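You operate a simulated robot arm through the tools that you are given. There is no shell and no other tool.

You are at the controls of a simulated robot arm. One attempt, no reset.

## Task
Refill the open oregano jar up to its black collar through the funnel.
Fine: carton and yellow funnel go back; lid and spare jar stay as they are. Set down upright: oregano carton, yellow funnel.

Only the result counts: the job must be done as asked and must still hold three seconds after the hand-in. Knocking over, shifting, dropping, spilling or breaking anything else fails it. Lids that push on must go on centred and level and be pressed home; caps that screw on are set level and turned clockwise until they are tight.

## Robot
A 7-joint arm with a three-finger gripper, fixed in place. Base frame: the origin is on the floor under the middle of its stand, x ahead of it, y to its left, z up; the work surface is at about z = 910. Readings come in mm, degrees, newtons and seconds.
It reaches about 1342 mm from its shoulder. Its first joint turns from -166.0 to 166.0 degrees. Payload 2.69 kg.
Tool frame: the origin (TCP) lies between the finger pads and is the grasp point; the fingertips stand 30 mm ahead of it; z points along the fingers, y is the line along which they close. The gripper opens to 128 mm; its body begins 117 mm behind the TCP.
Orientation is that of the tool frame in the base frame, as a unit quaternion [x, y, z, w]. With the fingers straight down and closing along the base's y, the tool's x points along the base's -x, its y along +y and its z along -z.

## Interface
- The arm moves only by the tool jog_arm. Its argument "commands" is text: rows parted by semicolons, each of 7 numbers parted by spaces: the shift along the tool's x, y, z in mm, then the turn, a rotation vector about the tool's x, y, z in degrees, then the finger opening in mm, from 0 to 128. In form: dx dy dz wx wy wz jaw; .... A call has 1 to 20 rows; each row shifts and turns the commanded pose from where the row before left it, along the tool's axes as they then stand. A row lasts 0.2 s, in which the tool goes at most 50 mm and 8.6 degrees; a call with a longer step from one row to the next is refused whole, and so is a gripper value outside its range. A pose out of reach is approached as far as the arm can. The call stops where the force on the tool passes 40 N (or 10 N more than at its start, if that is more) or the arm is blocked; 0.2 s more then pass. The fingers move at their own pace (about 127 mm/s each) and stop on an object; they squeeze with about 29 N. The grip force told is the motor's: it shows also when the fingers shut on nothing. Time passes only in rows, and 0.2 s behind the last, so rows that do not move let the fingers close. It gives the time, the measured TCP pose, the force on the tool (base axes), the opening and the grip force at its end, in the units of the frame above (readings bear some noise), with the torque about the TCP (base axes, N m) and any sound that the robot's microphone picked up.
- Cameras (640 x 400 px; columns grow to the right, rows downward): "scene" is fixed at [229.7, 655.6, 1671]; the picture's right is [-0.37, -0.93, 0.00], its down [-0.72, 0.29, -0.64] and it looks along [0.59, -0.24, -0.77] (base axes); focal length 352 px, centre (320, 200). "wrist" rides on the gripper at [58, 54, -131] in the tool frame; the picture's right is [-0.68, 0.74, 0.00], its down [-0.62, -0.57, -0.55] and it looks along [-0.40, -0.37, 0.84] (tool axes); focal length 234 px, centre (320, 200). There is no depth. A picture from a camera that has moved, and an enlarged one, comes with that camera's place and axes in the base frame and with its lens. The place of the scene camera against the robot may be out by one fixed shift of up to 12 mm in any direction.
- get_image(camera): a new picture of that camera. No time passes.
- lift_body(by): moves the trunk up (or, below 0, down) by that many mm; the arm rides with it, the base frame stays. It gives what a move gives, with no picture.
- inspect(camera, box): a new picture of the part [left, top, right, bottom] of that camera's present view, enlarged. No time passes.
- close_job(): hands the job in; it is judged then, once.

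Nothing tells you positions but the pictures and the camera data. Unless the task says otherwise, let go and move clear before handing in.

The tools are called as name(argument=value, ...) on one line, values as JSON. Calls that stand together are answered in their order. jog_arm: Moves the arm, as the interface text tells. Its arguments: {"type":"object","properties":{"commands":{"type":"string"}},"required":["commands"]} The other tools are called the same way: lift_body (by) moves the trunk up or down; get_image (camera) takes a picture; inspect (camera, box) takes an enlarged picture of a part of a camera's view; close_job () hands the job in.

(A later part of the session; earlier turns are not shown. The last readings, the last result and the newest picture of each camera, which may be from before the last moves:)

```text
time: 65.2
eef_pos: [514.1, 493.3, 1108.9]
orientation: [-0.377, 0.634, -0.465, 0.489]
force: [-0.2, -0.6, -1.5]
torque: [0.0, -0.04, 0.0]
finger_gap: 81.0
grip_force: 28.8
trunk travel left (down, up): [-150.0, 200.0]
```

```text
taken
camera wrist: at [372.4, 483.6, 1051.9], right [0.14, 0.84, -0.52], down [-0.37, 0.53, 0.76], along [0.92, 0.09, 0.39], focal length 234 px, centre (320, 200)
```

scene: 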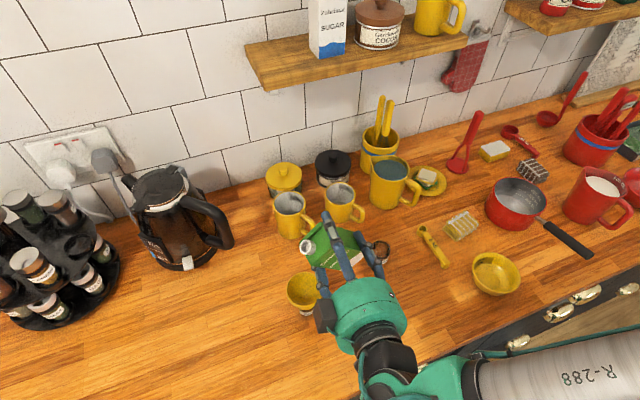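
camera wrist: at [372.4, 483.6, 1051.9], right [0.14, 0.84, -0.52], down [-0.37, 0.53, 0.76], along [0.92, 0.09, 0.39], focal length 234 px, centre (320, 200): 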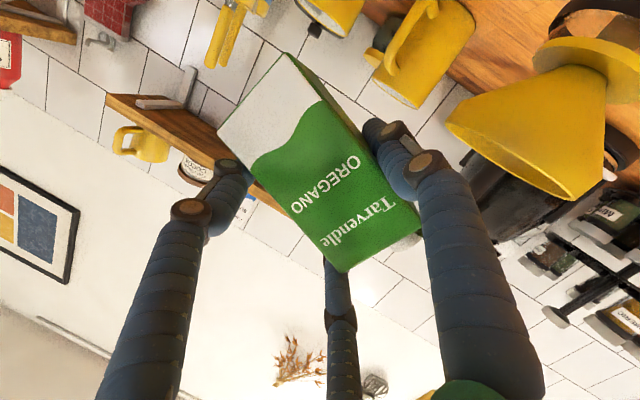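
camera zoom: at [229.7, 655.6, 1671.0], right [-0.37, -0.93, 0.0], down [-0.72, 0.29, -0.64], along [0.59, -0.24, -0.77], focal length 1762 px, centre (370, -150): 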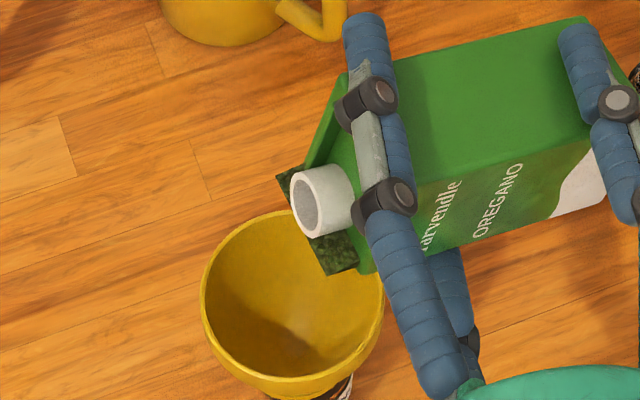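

jog_arm(commands="-1.84 0.5 -0.6 1.24 0 -3.8 60; 0 0 0 0 0 0 60")

inspect(camera="scene", box=[270, 230, 350, 310])

```text
time: 65.8
eef_pos: [513.8, 494.8, 1109.5]
orientation: [-0.392, 0.617, -0.487, 0.479]
force: [-1.0, 0.0, -2.2]
torque: [0.04, -0.04, -0.04]
finger_gap: 80.9
grip_force: 28.9
trunk travel left (down, up): [-150.0, 200.0]
```

```text
5.00 times, centred on (310, 270) of scene
camera zoom: at [229.7, 655.6, 1671.0], right [-0.37, -0.93, 0.0], down [-0.72, 0.29, -0.64], along [0.59, -0.24, -0.77], focal length 1762 px, centre (370, -150)
```

zoom: 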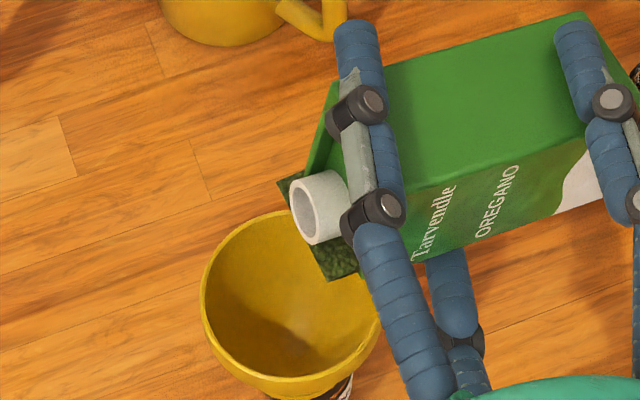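

jog_arm(commands="-2.8 0.5 -0.9 1.24 0 -3.8 60; 0 0 0 0 0 0 60")

inspect(camera="scene", box=[270, 230, 350, 310])

```text
time: 66.4
eef_pos: [514.5, 496.9, 1108.3]
orientation: [-0.408, 0.598, -0.509, 0.466]
force: [-0.3, 1.1, -0.5]
torque: [0.0, 0.01, 0.0]
finger_gap: 81.1
grip_force: 29.1
trunk travel left (down, up): [-150.0, 200.0]
```

```text
5.00 times, centred on (310, 270) of scene
camera zoom: at [229.7, 655.6, 1671.0], right [-0.37, -0.93, 0.0], down [-0.72, 0.29, -0.64], along [0.59, -0.24, -0.77], focal length 1762 px, centre (370, -150)
```

zoom: 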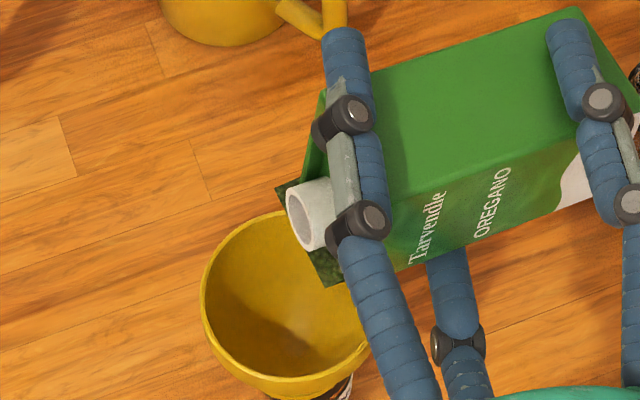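

jog_arm(commands="-4.7 0.5 -1.5 1.24 0 -3.8 60; 0 0 0 0 0 0 60")

inspect(camera="scene", box=[270, 230, 350, 310])

get_image(camera="wrist")

```text
time: 67.0
eef_pos: [513.1, 503.3, 1110.4]
orientation: [-0.422, 0.578, -0.531, 0.453]
force: [0.3, 0.8, -2.0]
torque: [0.0, 0.0, -0.02]
finger_gap: 80.9
grip_force: 29.1
trunk travel left (down, up): [-150.0, 200.0]
```

```text
5.00 times, centred on (310, 270) of scene
camera zoom: at [229.7, 655.6, 1671.0], right [-0.37, -0.93, 0.0], down [-0.72, 0.29, -0.64], along [0.59, -0.24, -0.77], focal length 1762 px, centre (370, -150)
```

zoom: 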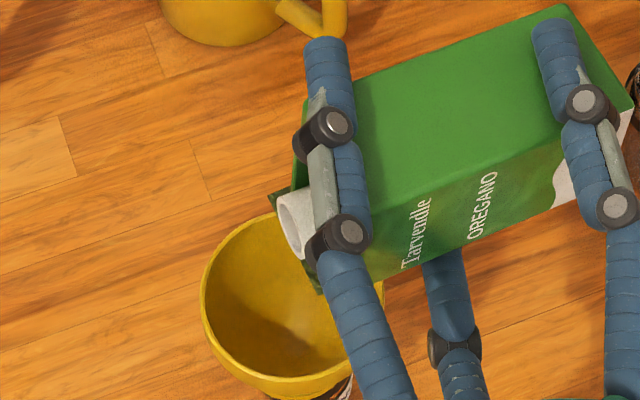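

```text
taken
camera wrist: at [372.4, 481.3, 1054.7], right [0.15, 0.72, -0.68], down [-0.39, 0.68, 0.62], along [0.91, 0.17, 0.38], focal length 234 px, centre (320, 200)
```

wrist: 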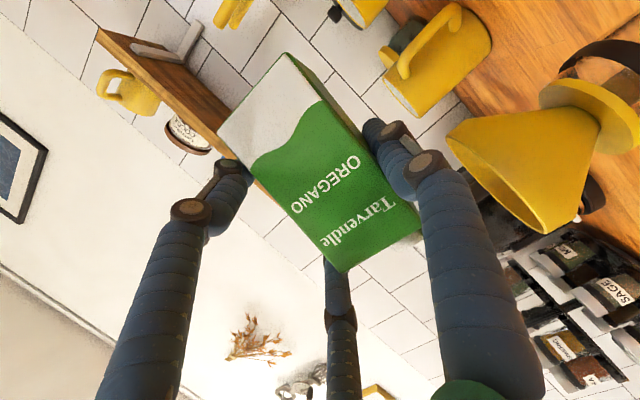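

jog_arm(commands="-3.8 0 -1.2 1.31 0 -4.04 60; 0 0 0 0 0 0 60")

inspect(camera="scene", box=[270, 230, 350, 310])

```text
time: 67.6
eef_pos: [513.7, 506.3, 1110.6]
orientation: [-0.436, 0.558, -0.553, 0.439]
force: [-0.3, 0.6, -1.8]
torque: [0.03, 0.01, 0.02]
finger_gap: 81.2
grip_force: 28.8
trunk travel left (down, up): [-150.0, 200.0]
```

```text
5.00 times, centred on (310, 270) of scene
camera zoom: at [229.7, 655.6, 1671.0], right [-0.37, -0.93, 0.0], down [-0.72, 0.29, -0.64], along [0.59, -0.24, -0.77], focal length 1762 px, centre (370, -150)
```

zoom: 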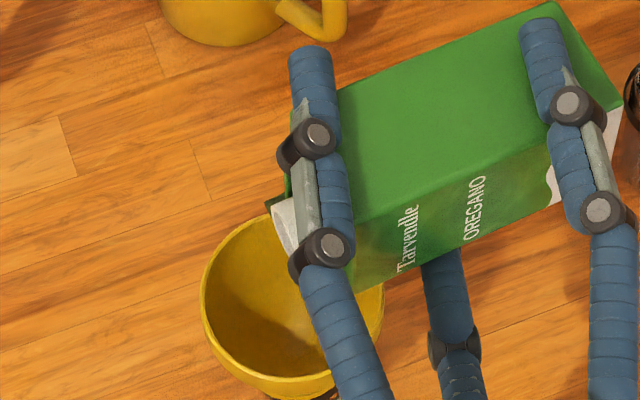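

jog_arm(commands="-3.8 0 -1.2 1.24 0 -3.8 60; 0 0 0 0 0 0 60")

inspect(camera="scene", box=[270, 230, 350, 310])

```text
time: 68.2
eef_pos: [512.5, 511.5, 1109.7]
orientation: [0.45, -0.537, 0.573, -0.425]
force: [-0.1, 0.3, -2.5]
torque: [0.01, -0.02, -0.01]
finger_gap: 81.0
grip_force: 28.4
trunk travel left (down, up): [-150.0, 200.0]
```

```text
5.00 times, centred on (310, 270) of scene
camera zoom: at [229.7, 655.6, 1671.0], right [-0.37, -0.93, 0.0], down [-0.72, 0.29, -0.64], along [0.59, -0.24, -0.77], focal length 1762 px, centre (370, -150)
```

zoom: 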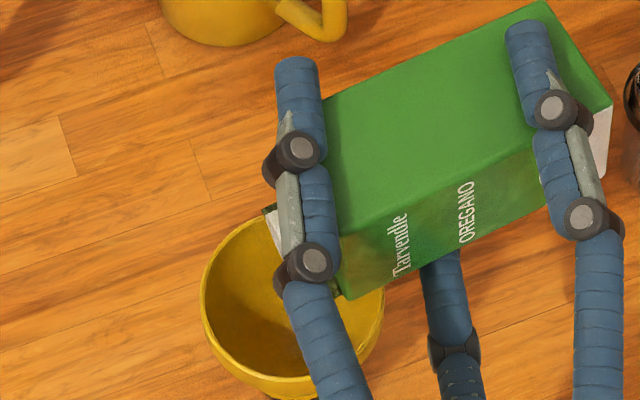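

jog_arm(commands="-2.8 0 -0.9 1.24 0 -3.8 60; 0 0 0 0 0 0 60")

inspect(camera="scene", box=[270, 230, 350, 310])

get_image(camera="wrist")

```text
time: 68.8
eef_pos: [512.7, 513.0, 1110.5]
orientation: [0.463, -0.515, 0.593, -0.412]
force: [0.4, 0.4, -2.6]
torque: [-0.02, -0.03, 0.02]
finger_gap: 80.9
grip_force: 29.0
trunk travel left (down, up): [-150.0, 200.0]
```

```text
5.00 times, centred on (310, 270) of scene
camera zoom: at [229.7, 655.6, 1671.0], right [-0.37, -0.93, 0.0], down [-0.72, 0.29, -0.64], along [0.59, -0.24, -0.77], focal length 1762 px, centre (370, -150)
```

zoom: 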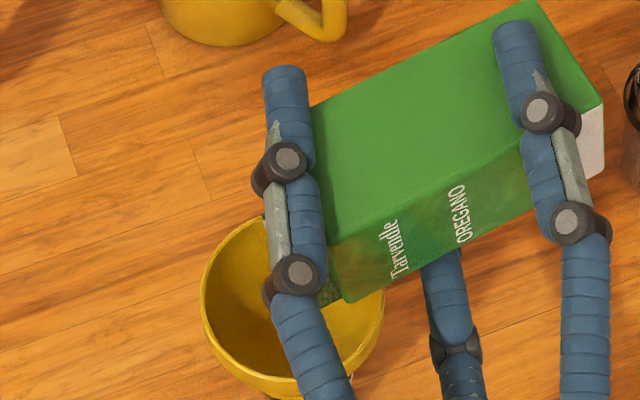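

```text
taken
camera wrist: at [372.4, 481.4, 1058.3], right [0.17, 0.55, -0.82], down [-0.4, 0.79, 0.46], along [0.9, 0.25, 0.35], focal length 234 px, centre (320, 200)
```

wrist: 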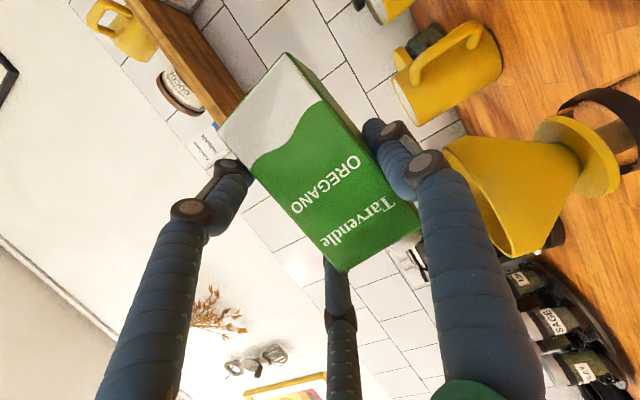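

inspect(camera="scene", box=[290, 265, 330, 310])

inspect(camera="wrist", box=[380, 120, 540, 260])

```text
8.89 times, centred on (310, 288) of scene
camera zoom: at [229.7, 655.6, 1671.0], right [-0.37, -0.93, 0.0], down [-0.72, 0.29, -0.64], along [0.59, -0.24, -0.77], focal length 3132 px, centre (409, -578)
```

zoom: 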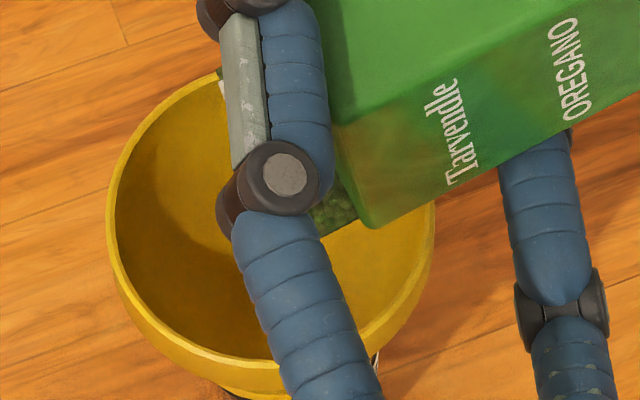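

```text
2.86 times, centred on (460, 190) of wrist
camera zoom: at [372.4, 481.4, 1058.3], right [0.17, 0.55, -0.82], down [-0.4, 0.79, 0.46], along [0.9, 0.25, 0.35], focal length 669 px, centre (-80, 229)
```

zoom: 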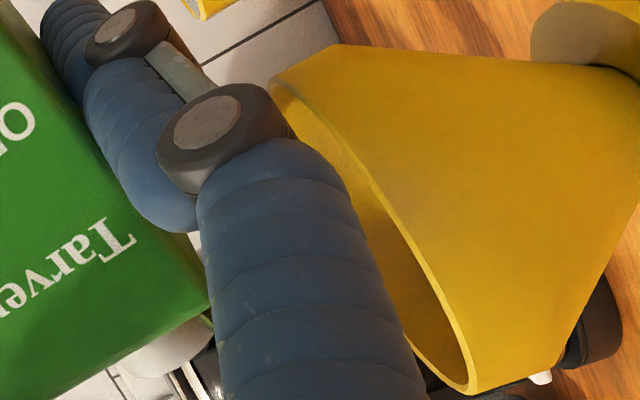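

Still no flow at about 98°. I'll keep tilting in 4° steps while holding the spout lip over the funnel.

jog_arm(commands="-3.8 -0.5 -1.2 1.24 0 -3.8 60; 0 0 0 0 0 0 60")

inspect(camera="scene", box=[290, 265, 330, 310])

inspect(camera="wrist", box=[380, 120, 540, 260])

```text
time: 69.4
eef_pos: [514.0, 517.2, 1109.1]
orientation: [0.476, -0.493, 0.612, -0.396]
force: [0.5, 0.3, -3.4]
torque: [0.01, -0.01, -0.01]
finger_gap: 81.1
grip_force: 29.0
trunk travel left (down, up): [-150.0, 200.0]
```

```text
8.89 times, centred on (310, 288) of scene
camera zoom: at [229.7, 655.6, 1671.0], right [-0.37, -0.93, 0.0], down [-0.72, 0.29, -0.64], along [0.59, -0.24, -0.77], focal length 3132 px, centre (409, -578)
```

zoom: 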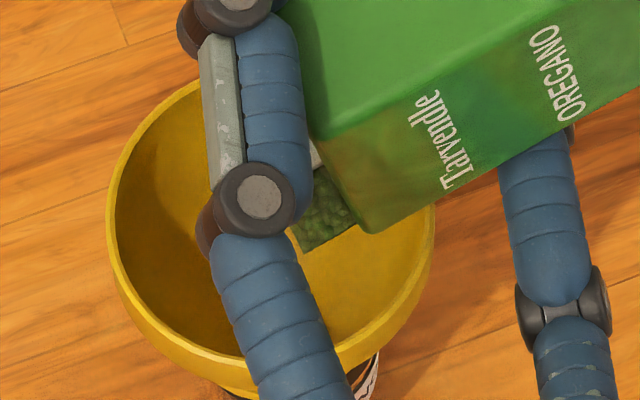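

```text
2.86 times, centred on (460, 190) of wrist
camera zoom: at [372.7, 481.4, 1059.6], right [0.17, 0.5, -0.85], down [-0.4, 0.82, 0.4], along [0.9, 0.27, 0.34], focal length 669 px, centre (-80, 229)
```

zoom: 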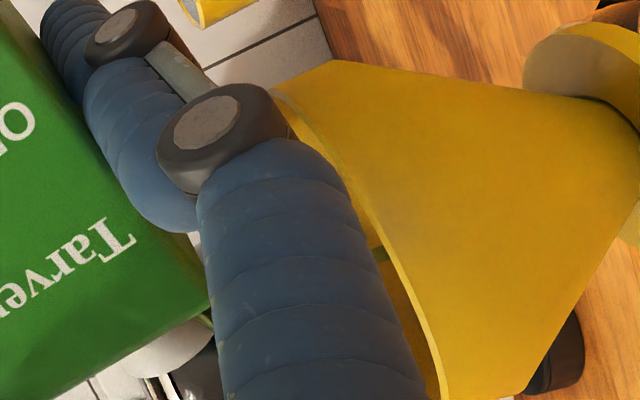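

A small green speck has appeared near the funnel interior. I'll hold briefly and look again.

jog_arm(commands="0 0 0 0 0 0 60; 0 0 0 0 0 0 60")

inspect(camera="scene", box=[280, 255, 340, 320])

inspect(camera="wrist", box=[440, 160, 520, 230])

```text
time: 70.0
eef_pos: [512.9, 517.2, 1111.5]
orientation: [0.476, -0.493, 0.611, -0.397]
force: [-0.2, 0.3, -2.0]
torque: [0.01, -0.02, 0.03]
finger_gap: 81.1
grip_force: 28.7
trunk travel left (down, up): [-150.0, 200.0]
```

```text
6.15 times, centred on (310, 288) of scene
camera zoom: at [229.7, 655.6, 1671.0], right [-0.37, -0.93, 0.0], down [-0.72, 0.29, -0.64], along [0.59, -0.24, -0.77], focal length 2168 px, centre (382, -338)
```

zoom: 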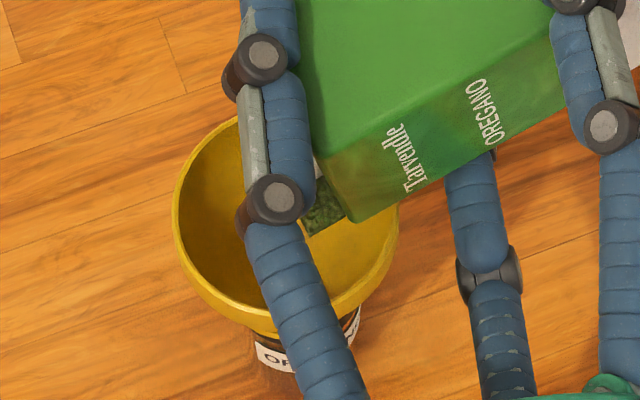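

```text
5.71 times, centred on (480, 195) of wrist
camera zoom: at [372.7, 481.2, 1059.6], right [0.17, 0.5, -0.85], down [-0.4, 0.82, 0.4], along [0.9, 0.27, 0.34], focal length 1338 px, centre (-594, 229)
```

zoom: 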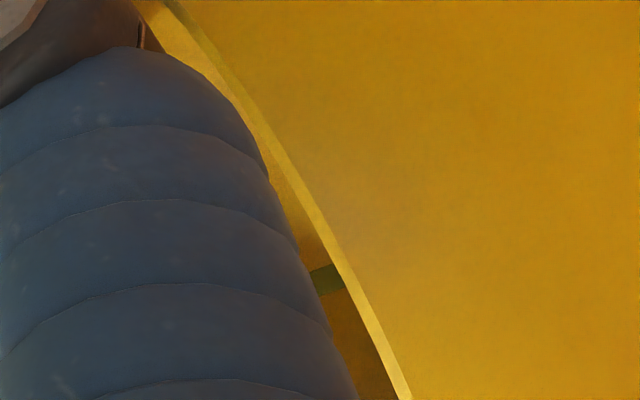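

A thin vertical green stream is falling into the funnel, so the pour has begun. I'll check the jar level.

inspect(camera="scene", box=[290, 298, 330, 323])

inspect(camera="wrist", box=[520, 60, 640, 240])

```text
16.00 times, centred on (310, 310) of scene
camera zoom: at [229.7, 655.6, 1671.0], right [-0.37, -0.93, 0.0], down [-0.72, 0.29, -0.64], along [0.59, -0.24, -0.77], focal length 5637 px, centre (480, -1568)
```

zoom: 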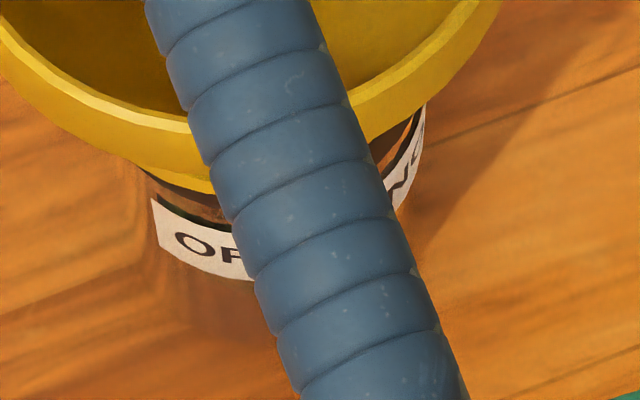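

```text
2.22 times, centred on (580, 150) of wrist
camera zoom: at [372.7, 481.2, 1059.6], right [0.17, 0.5, -0.85], down [-0.4, 0.82, 0.4], along [0.9, 0.27, 0.34], focal length 520 px, centre (-258, 311)
```

zoom: 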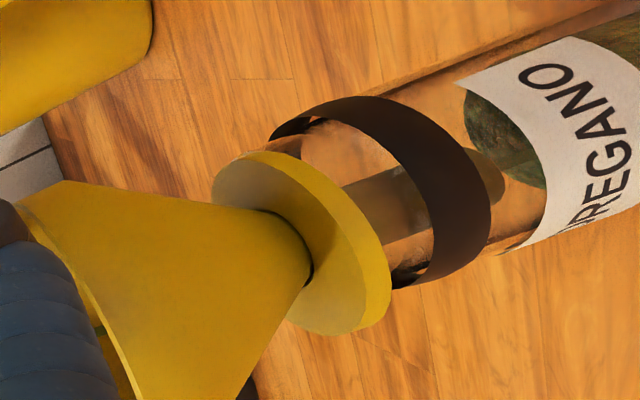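

From here the wrist camera sees the jar, stem, collar and contents clearly. I'll zoom in on the level.

inspect(camera="wrist", box=[560, 60, 640, 190])

jog_arm(commands="0 0 0 0 0 0 60; 0 0 0 0 0 0 60; 0 0 0 0 0 0 60")

inspect(camera="wrist", box=[560, 60, 640, 190])

```text
3.08 times, centred on (600, 125) of wrist
camera zoom: at [372.7, 481.2, 1059.6], right [0.17, 0.5, -0.85], down [-0.4, 0.82, 0.4], along [0.9, 0.27, 0.34], focal length 720 px, centre (-542, 431)
```

zoom: 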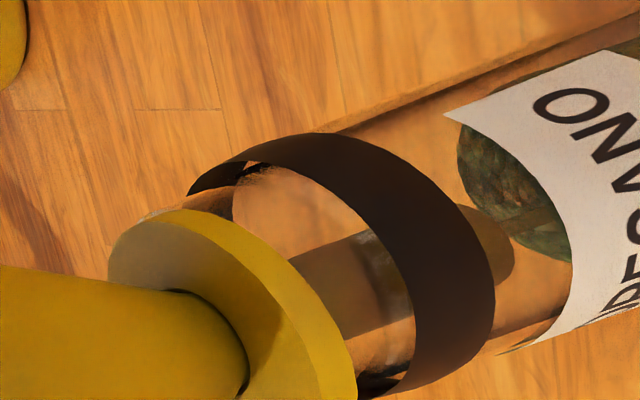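

```text
time: 70.8
eef_pos: [512.5, 517.6, 1110.3]
orientation: [0.475, -0.494, 0.611, -0.396]
force: [0.7, 0.2, -1.5]
torque: [0.02, 0.01, 0.01]
finger_gap: 80.9
grip_force: 28.5
trunk travel left (down, up): [-150.0, 200.0]
```

```text
3.08 times, centred on (600, 125) of wrist
camera zoom: at [372.7, 481.2, 1059.5], right [0.17, 0.5, -0.85], down [-0.4, 0.82, 0.4], along [0.9, 0.27, 0.34], focal length 720 px, centre (-542, 431)
```

zoom: 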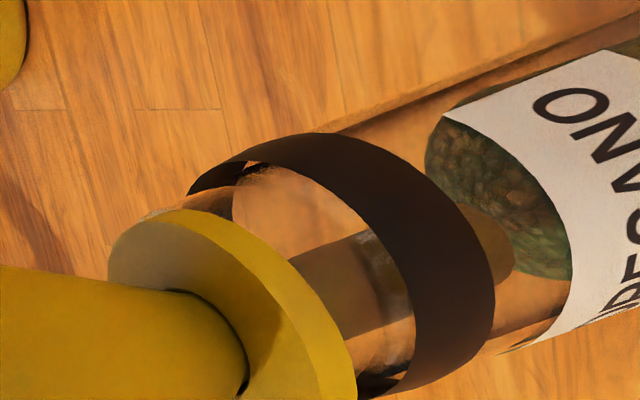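

The level rose about 4 mm in 0.8 s, from roughly z=939 to 943, and the collar's lower edge is near z=964. The flow is slow and controllable, so I'll keep holding and watching.

jog_arm(commands="0 0 0 0 0 0 60; 0 0 0 0 0 0 60; 0 0 0 0 0 0 60")

inspect(camera="wrist", box=[560, 60, 640, 190])

inspect(camera="scene", box=[270, 245, 350, 325])

```text
time: 71.6
eef_pos: [513.6, 517.1, 1110.1]
orientation: [0.476, -0.493, 0.612, -0.396]
force: [-0.7, 0.1, -2.3]
torque: [0.05, -0.03, 0.0]
finger_gap: 81.1
grip_force: 28.9
trunk travel left (down, up): [-150.0, 200.0]
```

```text
3.08 times, centred on (600, 125) of wrist
camera zoom: at [372.7, 481.2, 1059.5], right [0.17, 0.5, -0.85], down [-0.4, 0.82, 0.4], along [0.9, 0.27, 0.34], focal length 720 px, centre (-542, 431)
```

zoom: 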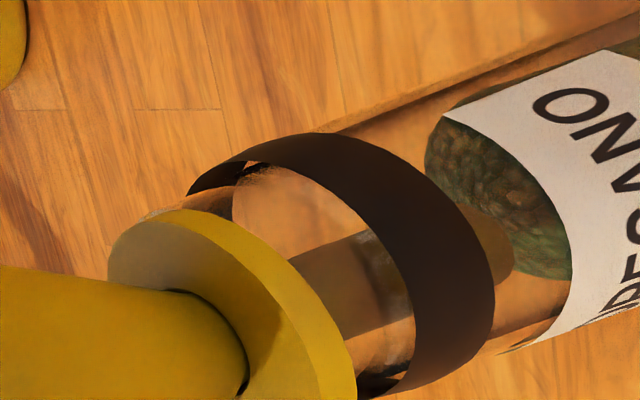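

```text
5.00 times, centred on (310, 285) of scene
camera zoom: at [229.7, 655.6, 1671.0], right [-0.37, -0.93, 0.0], down [-0.72, 0.29, -0.64], along [0.59, -0.24, -0.77], focal length 1762 px, centre (370, -225)
```

zoom: 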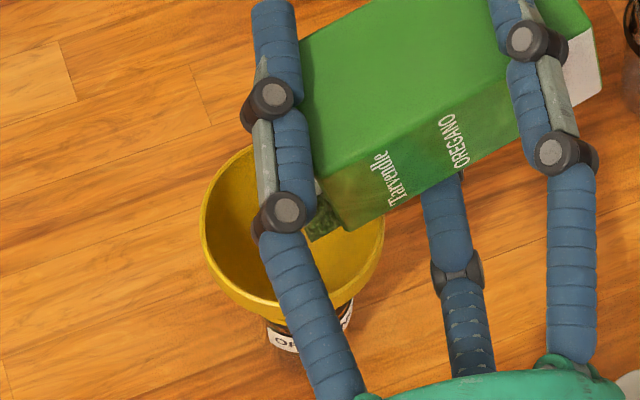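

The flow stopped by itself at this tilt, so each extra degree releases a limited amount. I'll tilt a further 2.5° and wait.

jog_arm(commands="-2.3 -0.5 -0.75 0.77 0 -2.38 60; 0 0 0 0 0 0 60; 0 0 0 0 0 0 60; 0 0 0 0 0 0 60")

inspect(camera="wrist", box=[560, 60, 640, 190])

inspect(camera="scene", box=[270, 245, 350, 325])

```text
time: 72.6
eef_pos: [512.4, 520.5, 1109.8]
orientation: [0.483, -0.479, 0.623, -0.386]
force: [-0.3, 0.8, -1.0]
torque: [0.01, -0.01, 0.01]
finger_gap: 80.9
grip_force: 28.8
trunk travel left (down, up): [-150.0, 200.0]
```

```text
3.08 times, centred on (600, 125) of wrist
camera zoom: at [372.4, 481.8, 1060.3], right [0.17, 0.46, -0.87], down [-0.4, 0.84, 0.37], along [0.9, 0.28, 0.33], focal length 720 px, centre (-542, 431)
```

zoom: 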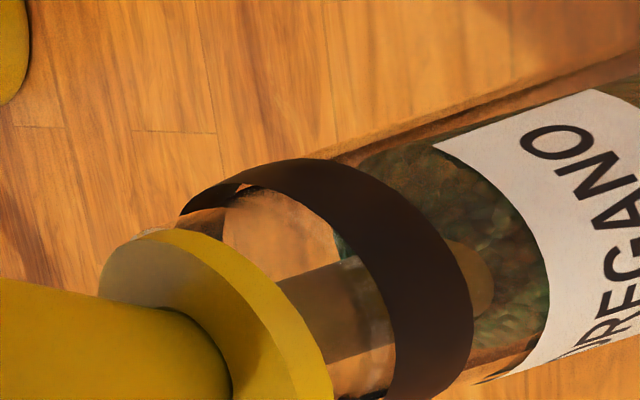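

```text
5.00 times, centred on (310, 285) of scene
camera zoom: at [229.7, 655.6, 1671.0], right [-0.37, -0.93, 0.0], down [-0.72, 0.29, -0.64], along [0.59, -0.24, -0.77], focal length 1762 px, centre (370, -225)
```

zoom: 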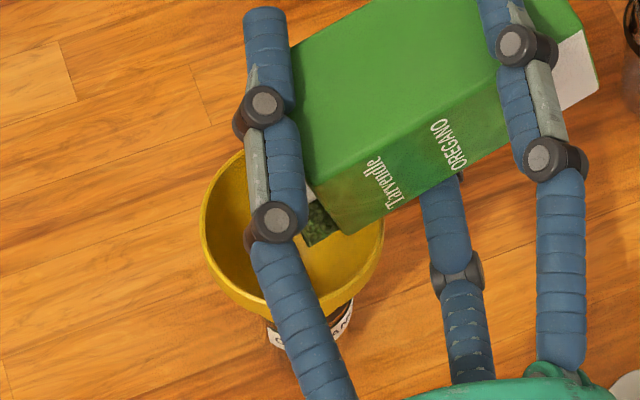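

The level rose to about z≈951 with that step. I'll wait to see whether it is still flowing.

jog_arm(commands="0 0 0 0 0 0 60; 0 0 0 0 0 0 60")

inspect(camera="wrist", box=[560, 60, 640, 190])

inspect(camera="wrist", box=[400, 160, 520, 260])

```text
time: 73.2
eef_pos: [512.7, 521.2, 1110.5]
orientation: [0.483, -0.48, 0.623, -0.386]
force: [0.9, 1.1, -1.2]
torque: [0.01, -0.01, -0.01]
finger_gap: 80.8
grip_force: 28.7
trunk travel left (down, up): [-150.0, 200.0]
```

```text
3.08 times, centred on (600, 125) of wrist
camera zoom: at [372.4, 481.9, 1060.2], right [0.17, 0.46, -0.87], down [-0.4, 0.84, 0.37], along [0.9, 0.28, 0.33], focal length 720 px, centre (-542, 431)
```

zoom: 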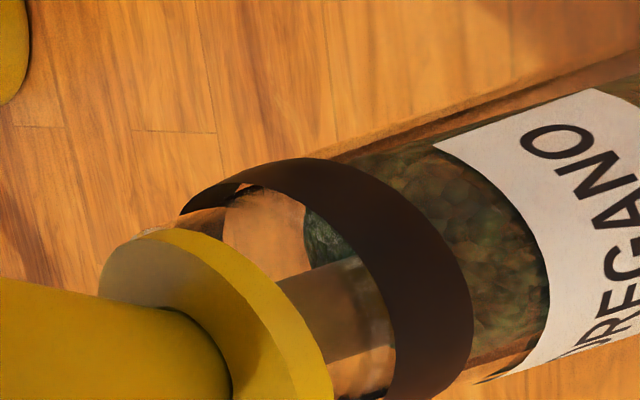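

```text
4.00 times, centred on (460, 210) of wrist
camera zoom: at [372.4, 481.9, 1060.2], right [0.17, 0.46, -0.87], down [-0.4, 0.84, 0.37], along [0.9, 0.28, 0.33], focal length 937 px, centre (-240, 160)
```

zoom: 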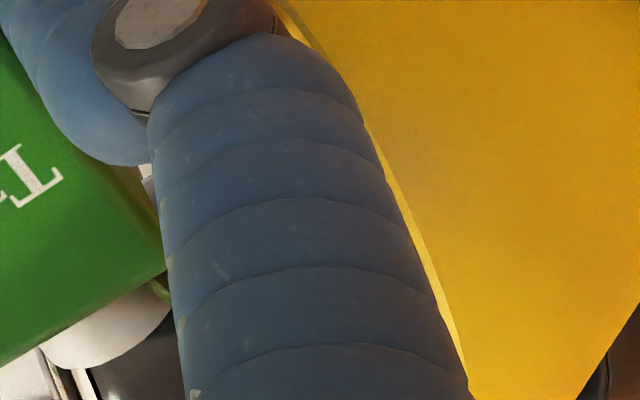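

It's still rising, now about z≈955. I'll wait one more short interval and check.

jog_arm(commands="0 0 0 0 0 0 60")

inspect(camera="wrist", box=[560, 60, 640, 190])

```text
time: 73.6
eef_pos: [512.8, 520.5, 1110.7]
orientation: [0.482, -0.48, 0.623, -0.386]
force: [0.0, -0.8, -2.2]
torque: [0.03, -0.04, -0.03]
finger_gap: 80.7
grip_force: 29.3
trunk travel left (down, up): [-150.0, 200.0]
```

```text
3.08 times, centred on (600, 125) of wrist
camera zoom: at [372.4, 481.9, 1060.2], right [0.17, 0.46, -0.87], down [-0.4, 0.84, 0.37], along [0.9, 0.28, 0.33], focal length 720 px, centre (-542, 431)
```

zoom: 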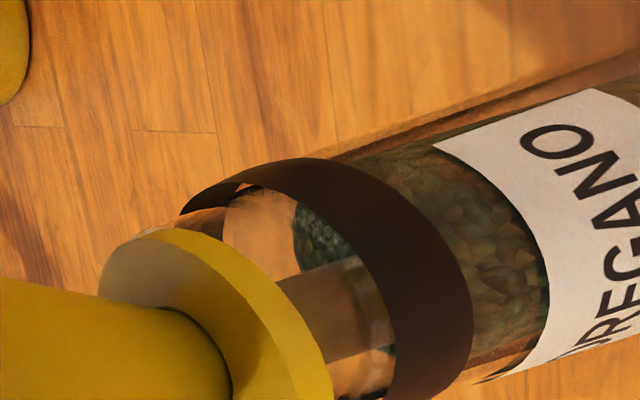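

It's rising more slowly now. The far edge of the level is at column 292 and the collar's lower edge is near 230. I'll continue with short waits.

jog_arm(commands="0 0 0 0 0 0 60; 0 0 0 0 0 0 60")

inspect(camera="wrist", box=[560, 60, 640, 190])

```text
time: 74.2
eef_pos: [512.4, 519.9, 1108.9]
orientation: [0.483, -0.479, 0.623, -0.386]
force: [0.0, 0.4, -1.5]
torque: [0.04, 0.0, 0.03]
finger_gap: 81.0
grip_force: 29.3
trunk travel left (down, up): [-150.0, 200.0]
```

```text
3.08 times, centred on (600, 125) of wrist
camera zoom: at [372.4, 481.9, 1060.2], right [0.17, 0.46, -0.87], down [-0.4, 0.84, 0.37], along [0.9, 0.28, 0.33], focal length 720 px, centre (-542, 431)
```

zoom: 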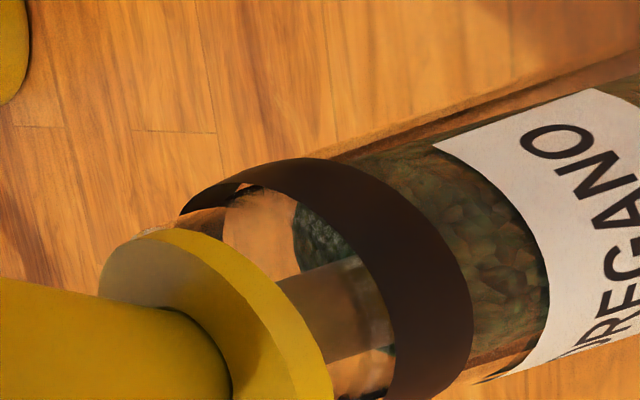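

The flow stopped again with the level about 8 mm below the collar. I'll add another 1°.

jog_arm(commands="-0.9 -0.2 -0.3 0.31 0 -0.95 60; 0 0 0 0 0 0 60; 0 0 0 0 0 0 60; 0 0 0 0 0 0 60; 0 0 0 0 0 0 60; 0 0 0 0 0 0 60")

inspect(camera="wrist", box=[560, 60, 640, 190])

```text
time: 75.6
eef_pos: [513.0, 521.6, 1110.3]
orientation: [0.486, -0.473, 0.628, -0.383]
force: [0.9, -0.3, -1.4]
torque: [0.02, -0.03, -0.02]
finger_gap: 81.0
grip_force: 28.7
trunk travel left (down, up): [-150.0, 200.0]
```

```text
3.08 times, centred on (600, 125) of wrist
camera zoom: at [372.5, 482.2, 1060.9], right [0.17, 0.45, -0.88], down [-0.4, 0.85, 0.35], along [0.9, 0.29, 0.33], focal length 720 px, centre (-542, 431)
```

zoom: 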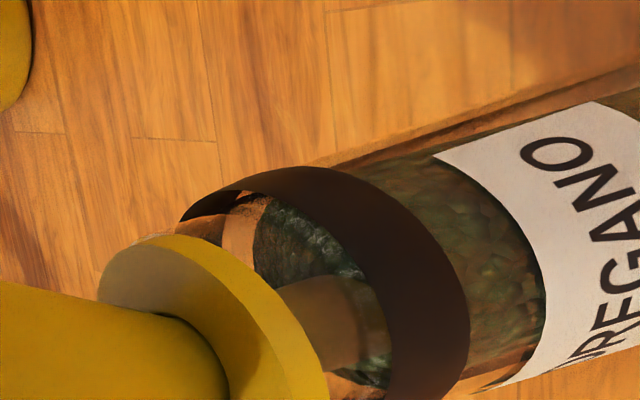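

The level is now just short of the collar. I'll wait to see whether it has settled.

jog_arm(commands="0 0 0 0 0 0 60; 0 0 0 0 0 0 60")

inspect(camera="wrist", box=[570, 90, 640, 170])

inspect(camera="wrist", box=[560, 60, 640, 190])

```text
time: 76.2
eef_pos: [512.8, 521.9, 1109.7]
orientation: [0.485, -0.474, 0.628, -0.383]
force: [0.8, 1.1, -1.1]
torque: [0.05, 0.0, -0.02]
finger_gap: 80.9
grip_force: 29.1
trunk travel left (down, up): [-150.0, 200.0]
```

```text
5.00 times, centred on (605, 130) of wrist
camera zoom: at [372.5, 482.2, 1060.9], right [0.17, 0.45, -0.88], down [-0.4, 0.85, 0.35], along [0.9, 0.29, 0.33], focal length 1171 px, centre (-1105, 550)
```

zoom: 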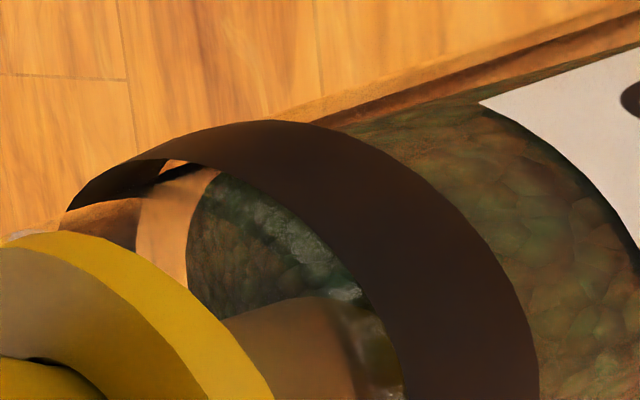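

```text
3.08 times, centred on (600, 125) of wrist
camera zoom: at [372.5, 482.2, 1060.9], right [0.17, 0.45, -0.88], down [-0.4, 0.85, 0.35], along [0.9, 0.29, 0.33], focal length 720 px, centre (-542, 431)
```

zoom: 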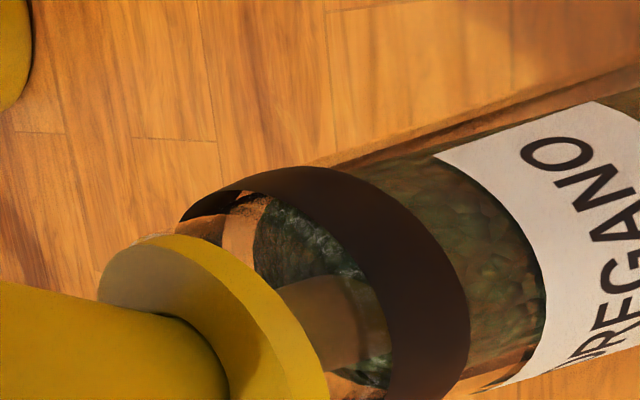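

The level has settled with about a 3 mm clear gap below the collar. I'll add 0.5° and look again.

jog_arm(commands="-0.4 -0.1 -0.15 0.155 0 -0.475 60; 0 0 0 0 0 0 60; 0 0 0 0 0 0 60; 0 0 0 0 0 0 60; 0 0 0 0 0 0 60; 0 0 0 0 0 0 60")

inspect(camera="wrist", box=[570, 90, 640, 170])

inspect(camera="scene", box=[270, 245, 350, 325])

```text
time: 77.6
eef_pos: [511.9, 521.9, 1109.5]
orientation: [0.487, -0.471, 0.629, -0.38]
force: [0.0, 0.6, -1.0]
torque: [-0.01, 0.02, -0.03]
finger_gap: 81.2
grip_force: 29.0
trunk travel left (down, up): [-150.0, 200.0]
```

```text
5.00 times, centred on (605, 130) of wrist
camera zoom: at [372.5, 482.1, 1061.2], right [0.17, 0.44, -0.88], down [-0.4, 0.85, 0.34], along [0.9, 0.29, 0.32], focal length 1171 px, centre (-1105, 550)
```

zoom: 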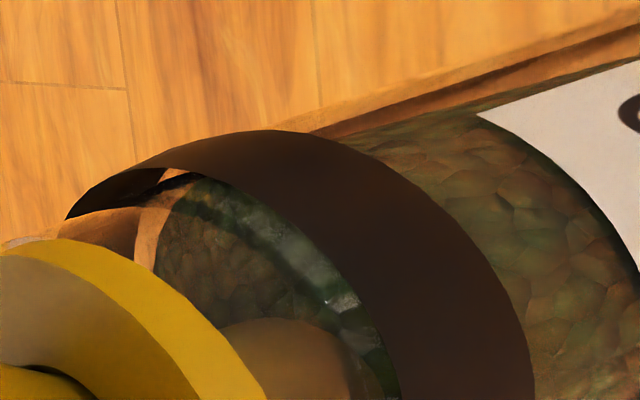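

```text
5.00 times, centred on (310, 285) of scene
camera zoom: at [229.7, 655.6, 1671.0], right [-0.37, -0.93, 0.0], down [-0.72, 0.29, -0.64], along [0.59, -0.24, -0.77], focal length 1762 px, centre (370, -225)
```

zoom: 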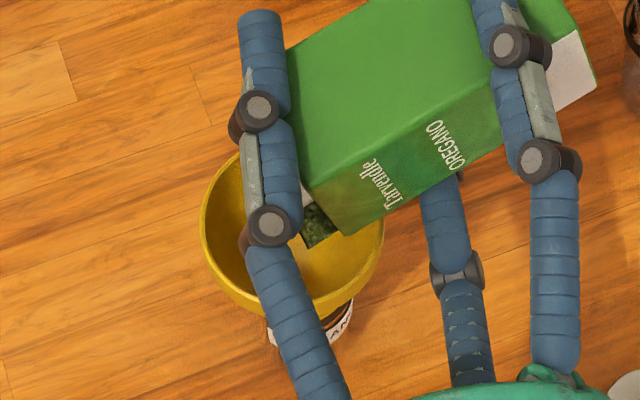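

The gap is now about 1 mm. One last 0.3° nudge should bring it level with the collar's lower edge.

jog_arm(commands="-0.3 0 -0.1 0.1 0 -0.3 60; 0 0 0 0 0 0 60; 0 0 0 0 0 0 60; 0 0 0 0 0 0 60; 0 0 0 0 0 0 60; 0 0 0 0 0 0 60")

inspect(camera="wrist", box=[570, 90, 640, 170])

```text
time: 79.0
eef_pos: [512.1, 522.8, 1108.9]
orientation: [0.488, -0.469, 0.631, -0.38]
force: [-0.7, 0.3, -1.4]
torque: [0.01, -0.01, 0.03]
finger_gap: 81.0
grip_force: 29.5
trunk travel left (down, up): [-150.0, 200.0]
```

```text
5.00 times, centred on (605, 130) of wrist
camera zoom: at [372.2, 482.3, 1061.3], right [0.18, 0.43, -0.88], down [-0.4, 0.85, 0.34], along [0.9, 0.29, 0.32], focal length 1171 px, centre (-1105, 550)
```

zoom: 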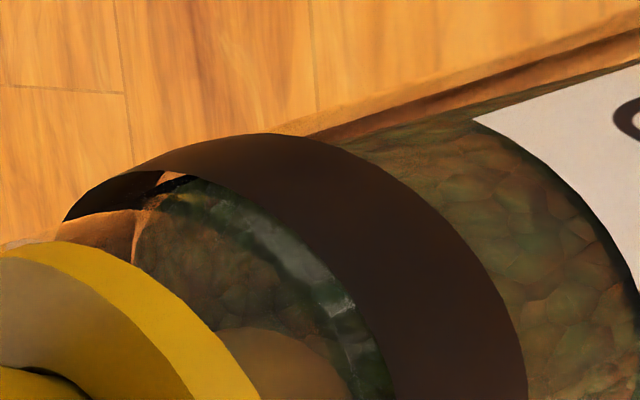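

The level now meets the collar's lower edge all the way round. I'll tilt the carton back, keeping the spout over the funnel until it is well up.

jog_arm(commands="6.4 1.9 2.1 -2.63 0 8.08 60; 7.5 1.1 2.4 -2.63 0 8.08 60; 6.7 0 2.2 -2.63 0 8.08 60; 2.8 -0.5 0.9 -2.63 0 8.08 60; 0 0 0 -2.63 0 8.08 60; 0 0 0 -2.63 0 8.08 60; 0 0 0 -2.63 0 8.08 60; 0 0 0 0 0 0 60")

get_image(camera="scene")

inspect(camera="scene", box=[260, 220, 360, 330])

```text
time: 80.8
eef_pos: [514.8, 497.2, 1108.7]
orientation: [-0.261, 0.734, -0.296, 0.553]
force: [0.5, -0.4, -1.9]
torque: [0.02, 0.02, 0.01]
finger_gap: 81.0
grip_force: 28.9
trunk travel left (down, up): [-150.0, 200.0]
```

```text
taken
```

scene: 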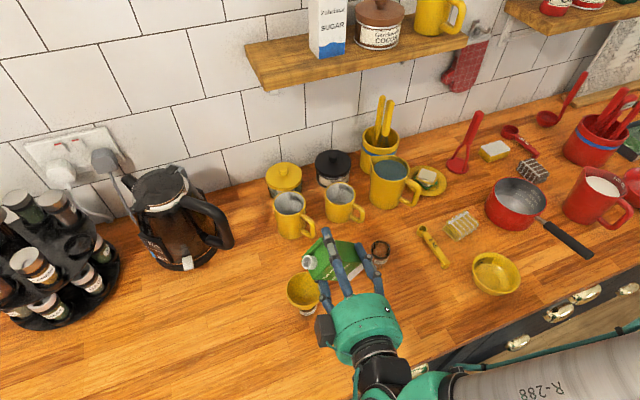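

```text
3.64 times, centred on (310, 275) of scene
camera zoom: at [229.7, 655.6, 1671.0], right [-0.37, -0.93, 0.0], down [-0.72, 0.29, -0.64], along [0.59, -0.24, -0.77], focal length 1281 px, centre (356, -73)
```

zoom: 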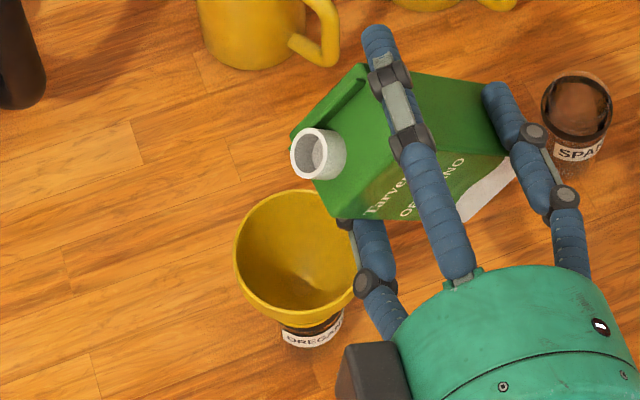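

No spill is visible. I'll raise and level the carton completely.

jog_arm(commands="-13 -14.6 -4.25 0 0 0 60; -13 -14.6 -4.25 0 0 0 60; 0 0 0 -2.63 0 8.08 60; 0 0 0 -2.63 0 8.08 60; 0 0 0 -2.63 0 8.08 60; 0 0 0 -2.63 0 8.08 60; 0 0 0 -2.63 0 8.08 60; 0 0 0 -1.25 0 3.85 60; 0 0 0 0 0 0 60; 0 0 0 0 0 0 60")

get_image(camera="wrist")

inspect(camera="scene", box=[260, 200, 380, 320])

```text
time: 83.0
eef_pos: [514.1, 496.8, 1149.4]
orientation: [-0.032, 0.808, 0.025, 0.588]
force: [0.0, 0.0, -2.2]
torque: [-0.03, 0.04, -0.03]
finger_gap: 81.3
grip_force: 29.5
trunk travel left (down, up): [-150.0, 200.0]
```

```text
taken
camera wrist: at [368.2, 539.6, 1133.2], right [0.15, 0.75, 0.65], down [-0.28, -0.59, 0.75], along [0.95, -0.3, 0.12], focal length 234 px, centre (320, 200)
```

wrist: 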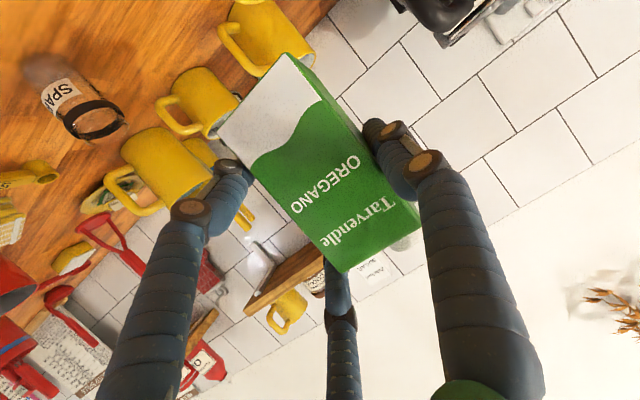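

```text
3.33 times, centred on (320, 260) of scene
camera zoom: at [229.7, 655.6, 1671.0], right [-0.37, -0.93, 0.0], down [-0.72, 0.29, -0.64], along [0.59, -0.24, -0.77], focal length 1174 px, centre (320, 0)
```

zoom: 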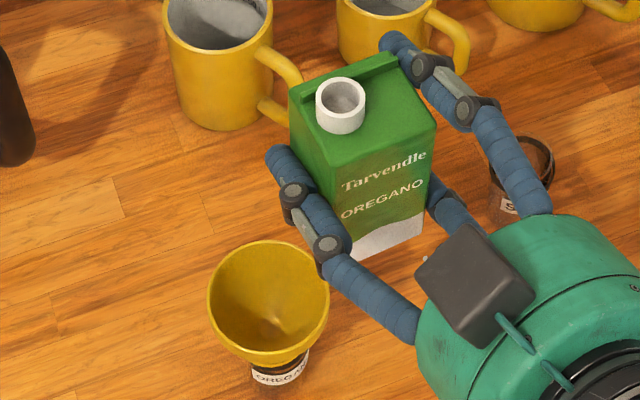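

The carton is upright and unchanged in the grip. I'll carry it back the way it came.

jog_arm(commands="-1.25 13.7 3.82 0 0 0 60; -2.49 27.39 7.64 0 0 0 60; -2.49 27.39 7.64 0 0 0 60; -2.49 27.39 7.64 0 0 0 60; -2.49 27.39 7.64 0 0 0 60; -2.49 27.39 7.64 0 0 0 60; -2.49 27.39 7.64 0 0 0 60; -2.49 27.39 7.64 0 0 0 60; -1.25 13.7 3.82 0 0 0 60; 0 0 0 0 0 0 60; 0 0 0 0 0 0 60")

jog_arm(commands="15 0 4.9 0 0 0 60; 20.9 0 6.8 0 0 0 60; 20.9 0 6.8 0 0 0 60; 20.9 0 6.8 0 0 0 60; 20.9 0 6.8 0 0 0 60; 20.9 0 6.8 0 0 0 60; 15 0 4.9 0 0 0 60; 10 0 3.25 0 0 0 60; 0 0 0 0 0 0 60; 0 0 0 0 0 0 60")

inspect(camera="scene", box=[180, 260, 280, 360])

get_image(camera="wrist")

```text
time: 85.4
eef_pos: [560.9, 722.2, 1151.1]
orientation: [-0.032, 0.809, 0.025, 0.587]
force: [0.0, 0.2, -1.5]
torque: [-0.01, 0.03, -0.02]
finger_gap: 81.0
grip_force: 29.1
trunk travel left (down, up): [-150.0, 200.0]
```

```text
time: 87.6
eef_pos: [560.3, 721.2, 998.4]
orientation: [-0.031, 0.808, 0.024, 0.588]
force: [0.6, -0.3, -2.2]
torque: [0.02, -0.01, 0.0]
finger_gap: 81.1
grip_force: 28.8
trunk travel left (down, up): [-150.0, 200.0]
```

```text
4.00 times, centred on (230, 310) of scene
camera zoom: at [229.7, 655.6, 1671.0], right [-0.37, -0.93, 0.0], down [-0.72, 0.29, -0.64], along [0.59, -0.24, -0.77], focal length 1409 px, centre (680, -240)
```

zoom: 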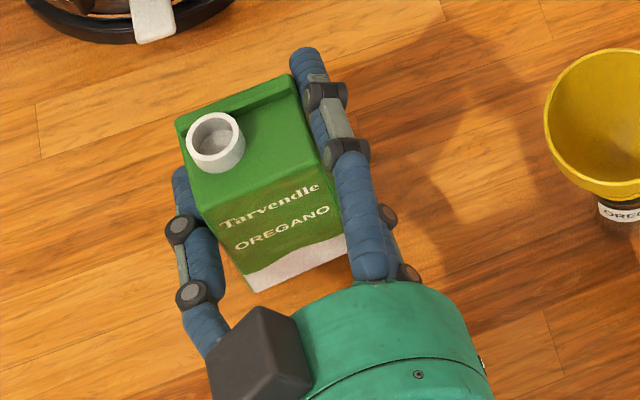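

```text
taken
camera wrist: at [414.8, 764.2, 981.9], right [0.15, 0.75, 0.65], down [-0.28, -0.59, 0.75], along [0.95, -0.3, 0.12], focal length 234 px, centre (320, 200)
```

wrist: 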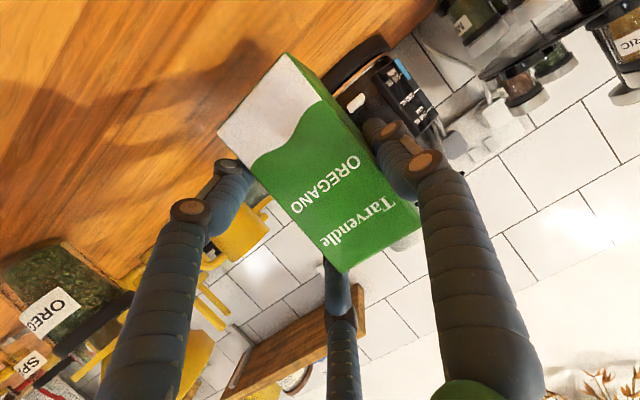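

jog_arm(commands="4.75 0 1.55 0 0 0 60; 4.75 0 1.55 0 0 0 60; 4.75 0 1.55 0 0 0 60; 4.75 0 1.55 0 0 0 60; 0 0 0 0 0 0 60; 0 0 0 0 0 0 60")

jog_arm(commands="0.95 0 0.31 0 0 0 60; 0.95 0 0.31 0 0 0 60; 0.95 0 0.31 0 0 0 60; 0 0 0 0 0 0 60; 0 0 0 0 0 0 60")

```text
time: 89.0
eef_pos: [560.8, 721.9, 976.3]
orientation: [-0.031, 0.809, 0.024, 0.587]
force: [0.2, -0.5, -1.6]
torque: [-0.02, 0.02, 0.02]
finger_gap: 80.9
grip_force: 29.0
trunk travel left (down, up): [-150.0, 200.0]
```

```text
time: 90.2
eef_pos: [560.8, 721.4, 975.3]
orientation: [-0.032, 0.808, 0.025, 0.587]
force: [0.4, -0.2, -1.7]
torque: [-0.01, 0.01, 0.0]
finger_gap: 80.9
grip_force: 29.5
trunk travel left (down, up): [-150.0, 200.0]
```

jog_arm(commands="0.5 0 0.16 0 0 0 60; 0 0 0 0 0 0 60; 0 0 0 0 0 0 60")

jog_arm(commands="0.5 0 0.16 0 0 0 60; 0 0 0 0 0 0 60; 0 0 0 0 0 0 60")

inspect(camera="scene", box=[190, 290, 270, 350])

```text
time: 91.0
eef_pos: [561.6, 721.9, 974.9]
orientation: [-0.032, 0.809, 0.025, 0.587]
force: [-0.6, 0.1, 0.4]
torque: [-0.01, 0.07, 0.0]
finger_gap: 81.1
grip_force: 29.6
trunk travel left (down, up): [-150.0, 200.0]
```

```text
time: 91.8
eef_pos: [561.4, 721.9, 974.4]
orientation: [-0.032, 0.808, 0.025, 0.587]
force: [1.6, 1.2, 5.8]
torque: [-0.12, 0.07, 0.03]
finger_gap: 81.1
grip_force: 29.2
trunk travel left (down, up): [-150.0, 200.0]
```

```text
6.67 times, centred on (230, 320) of scene
camera zoom: at [229.7, 655.6, 1671.0], right [-0.37, -0.93, 0.0], down [-0.72, 0.29, -0.64], along [0.59, -0.24, -0.77], focal length 2349 px, centre (920, -600)
```

zoom: 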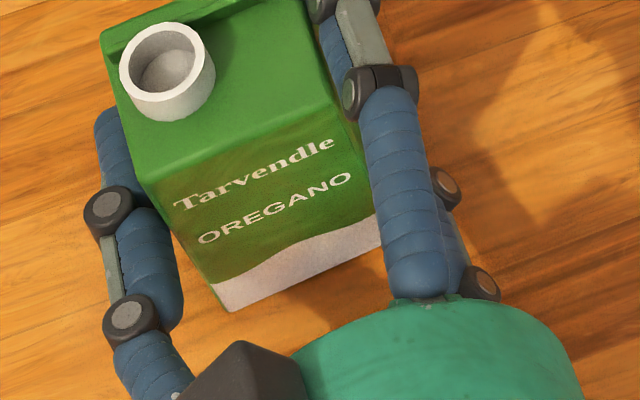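

The carton is on the counter, with contact force felt, at its original spot. I'll ease off the pressure and open slightly. The lower finger needs table clearance, so I'll rise before opening fully.

jog_arm(commands="-0.5 0 -0.16 0 0 0 60; 0 0 0 0 0 0 81; 0 0 0 0 0 0 83; 0 0 0 0 0 0 85; 0 0 0 0 0 0 87; 0 0 0 0 0 0 88; 0 0 0 0 0 0 88")

inspect(camera="scene", box=[180, 260, 280, 360])

get_image(camera="wrist")

```text
time: 93.4
eef_pos: [561.0, 721.6, 974.2]
orientation: [-0.032, 0.809, 0.025, 0.587]
force: [0.0, -1.0, -0.3]
torque: [0.06, -0.02, 0.02]
finger_gap: 88.1
grip_force: 0.1
trunk travel left (down, up): [-150.0, 200.0]
```

```text
4.00 times, centred on (230, 310) of scene
camera zoom: at [229.7, 655.6, 1671.0], right [-0.37, -0.93, 0.0], down [-0.72, 0.29, -0.64], along [0.59, -0.24, -0.77], focal length 1409 px, centre (680, -240)
```

zoom: 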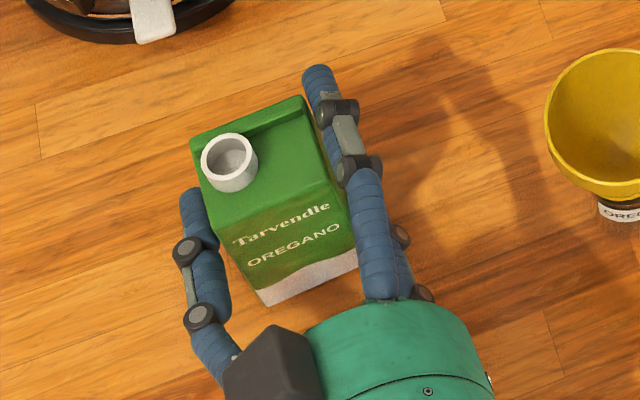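

```text
taken
camera wrist: at [414.8, 763.7, 958.5], right [0.15, 0.75, 0.65], down [-0.28, -0.59, 0.75], along [0.95, -0.3, 0.12], focal length 234 px, centre (320, 200)
```

wrist: 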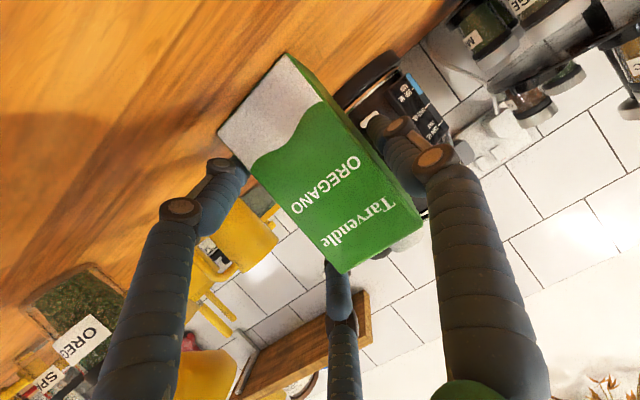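

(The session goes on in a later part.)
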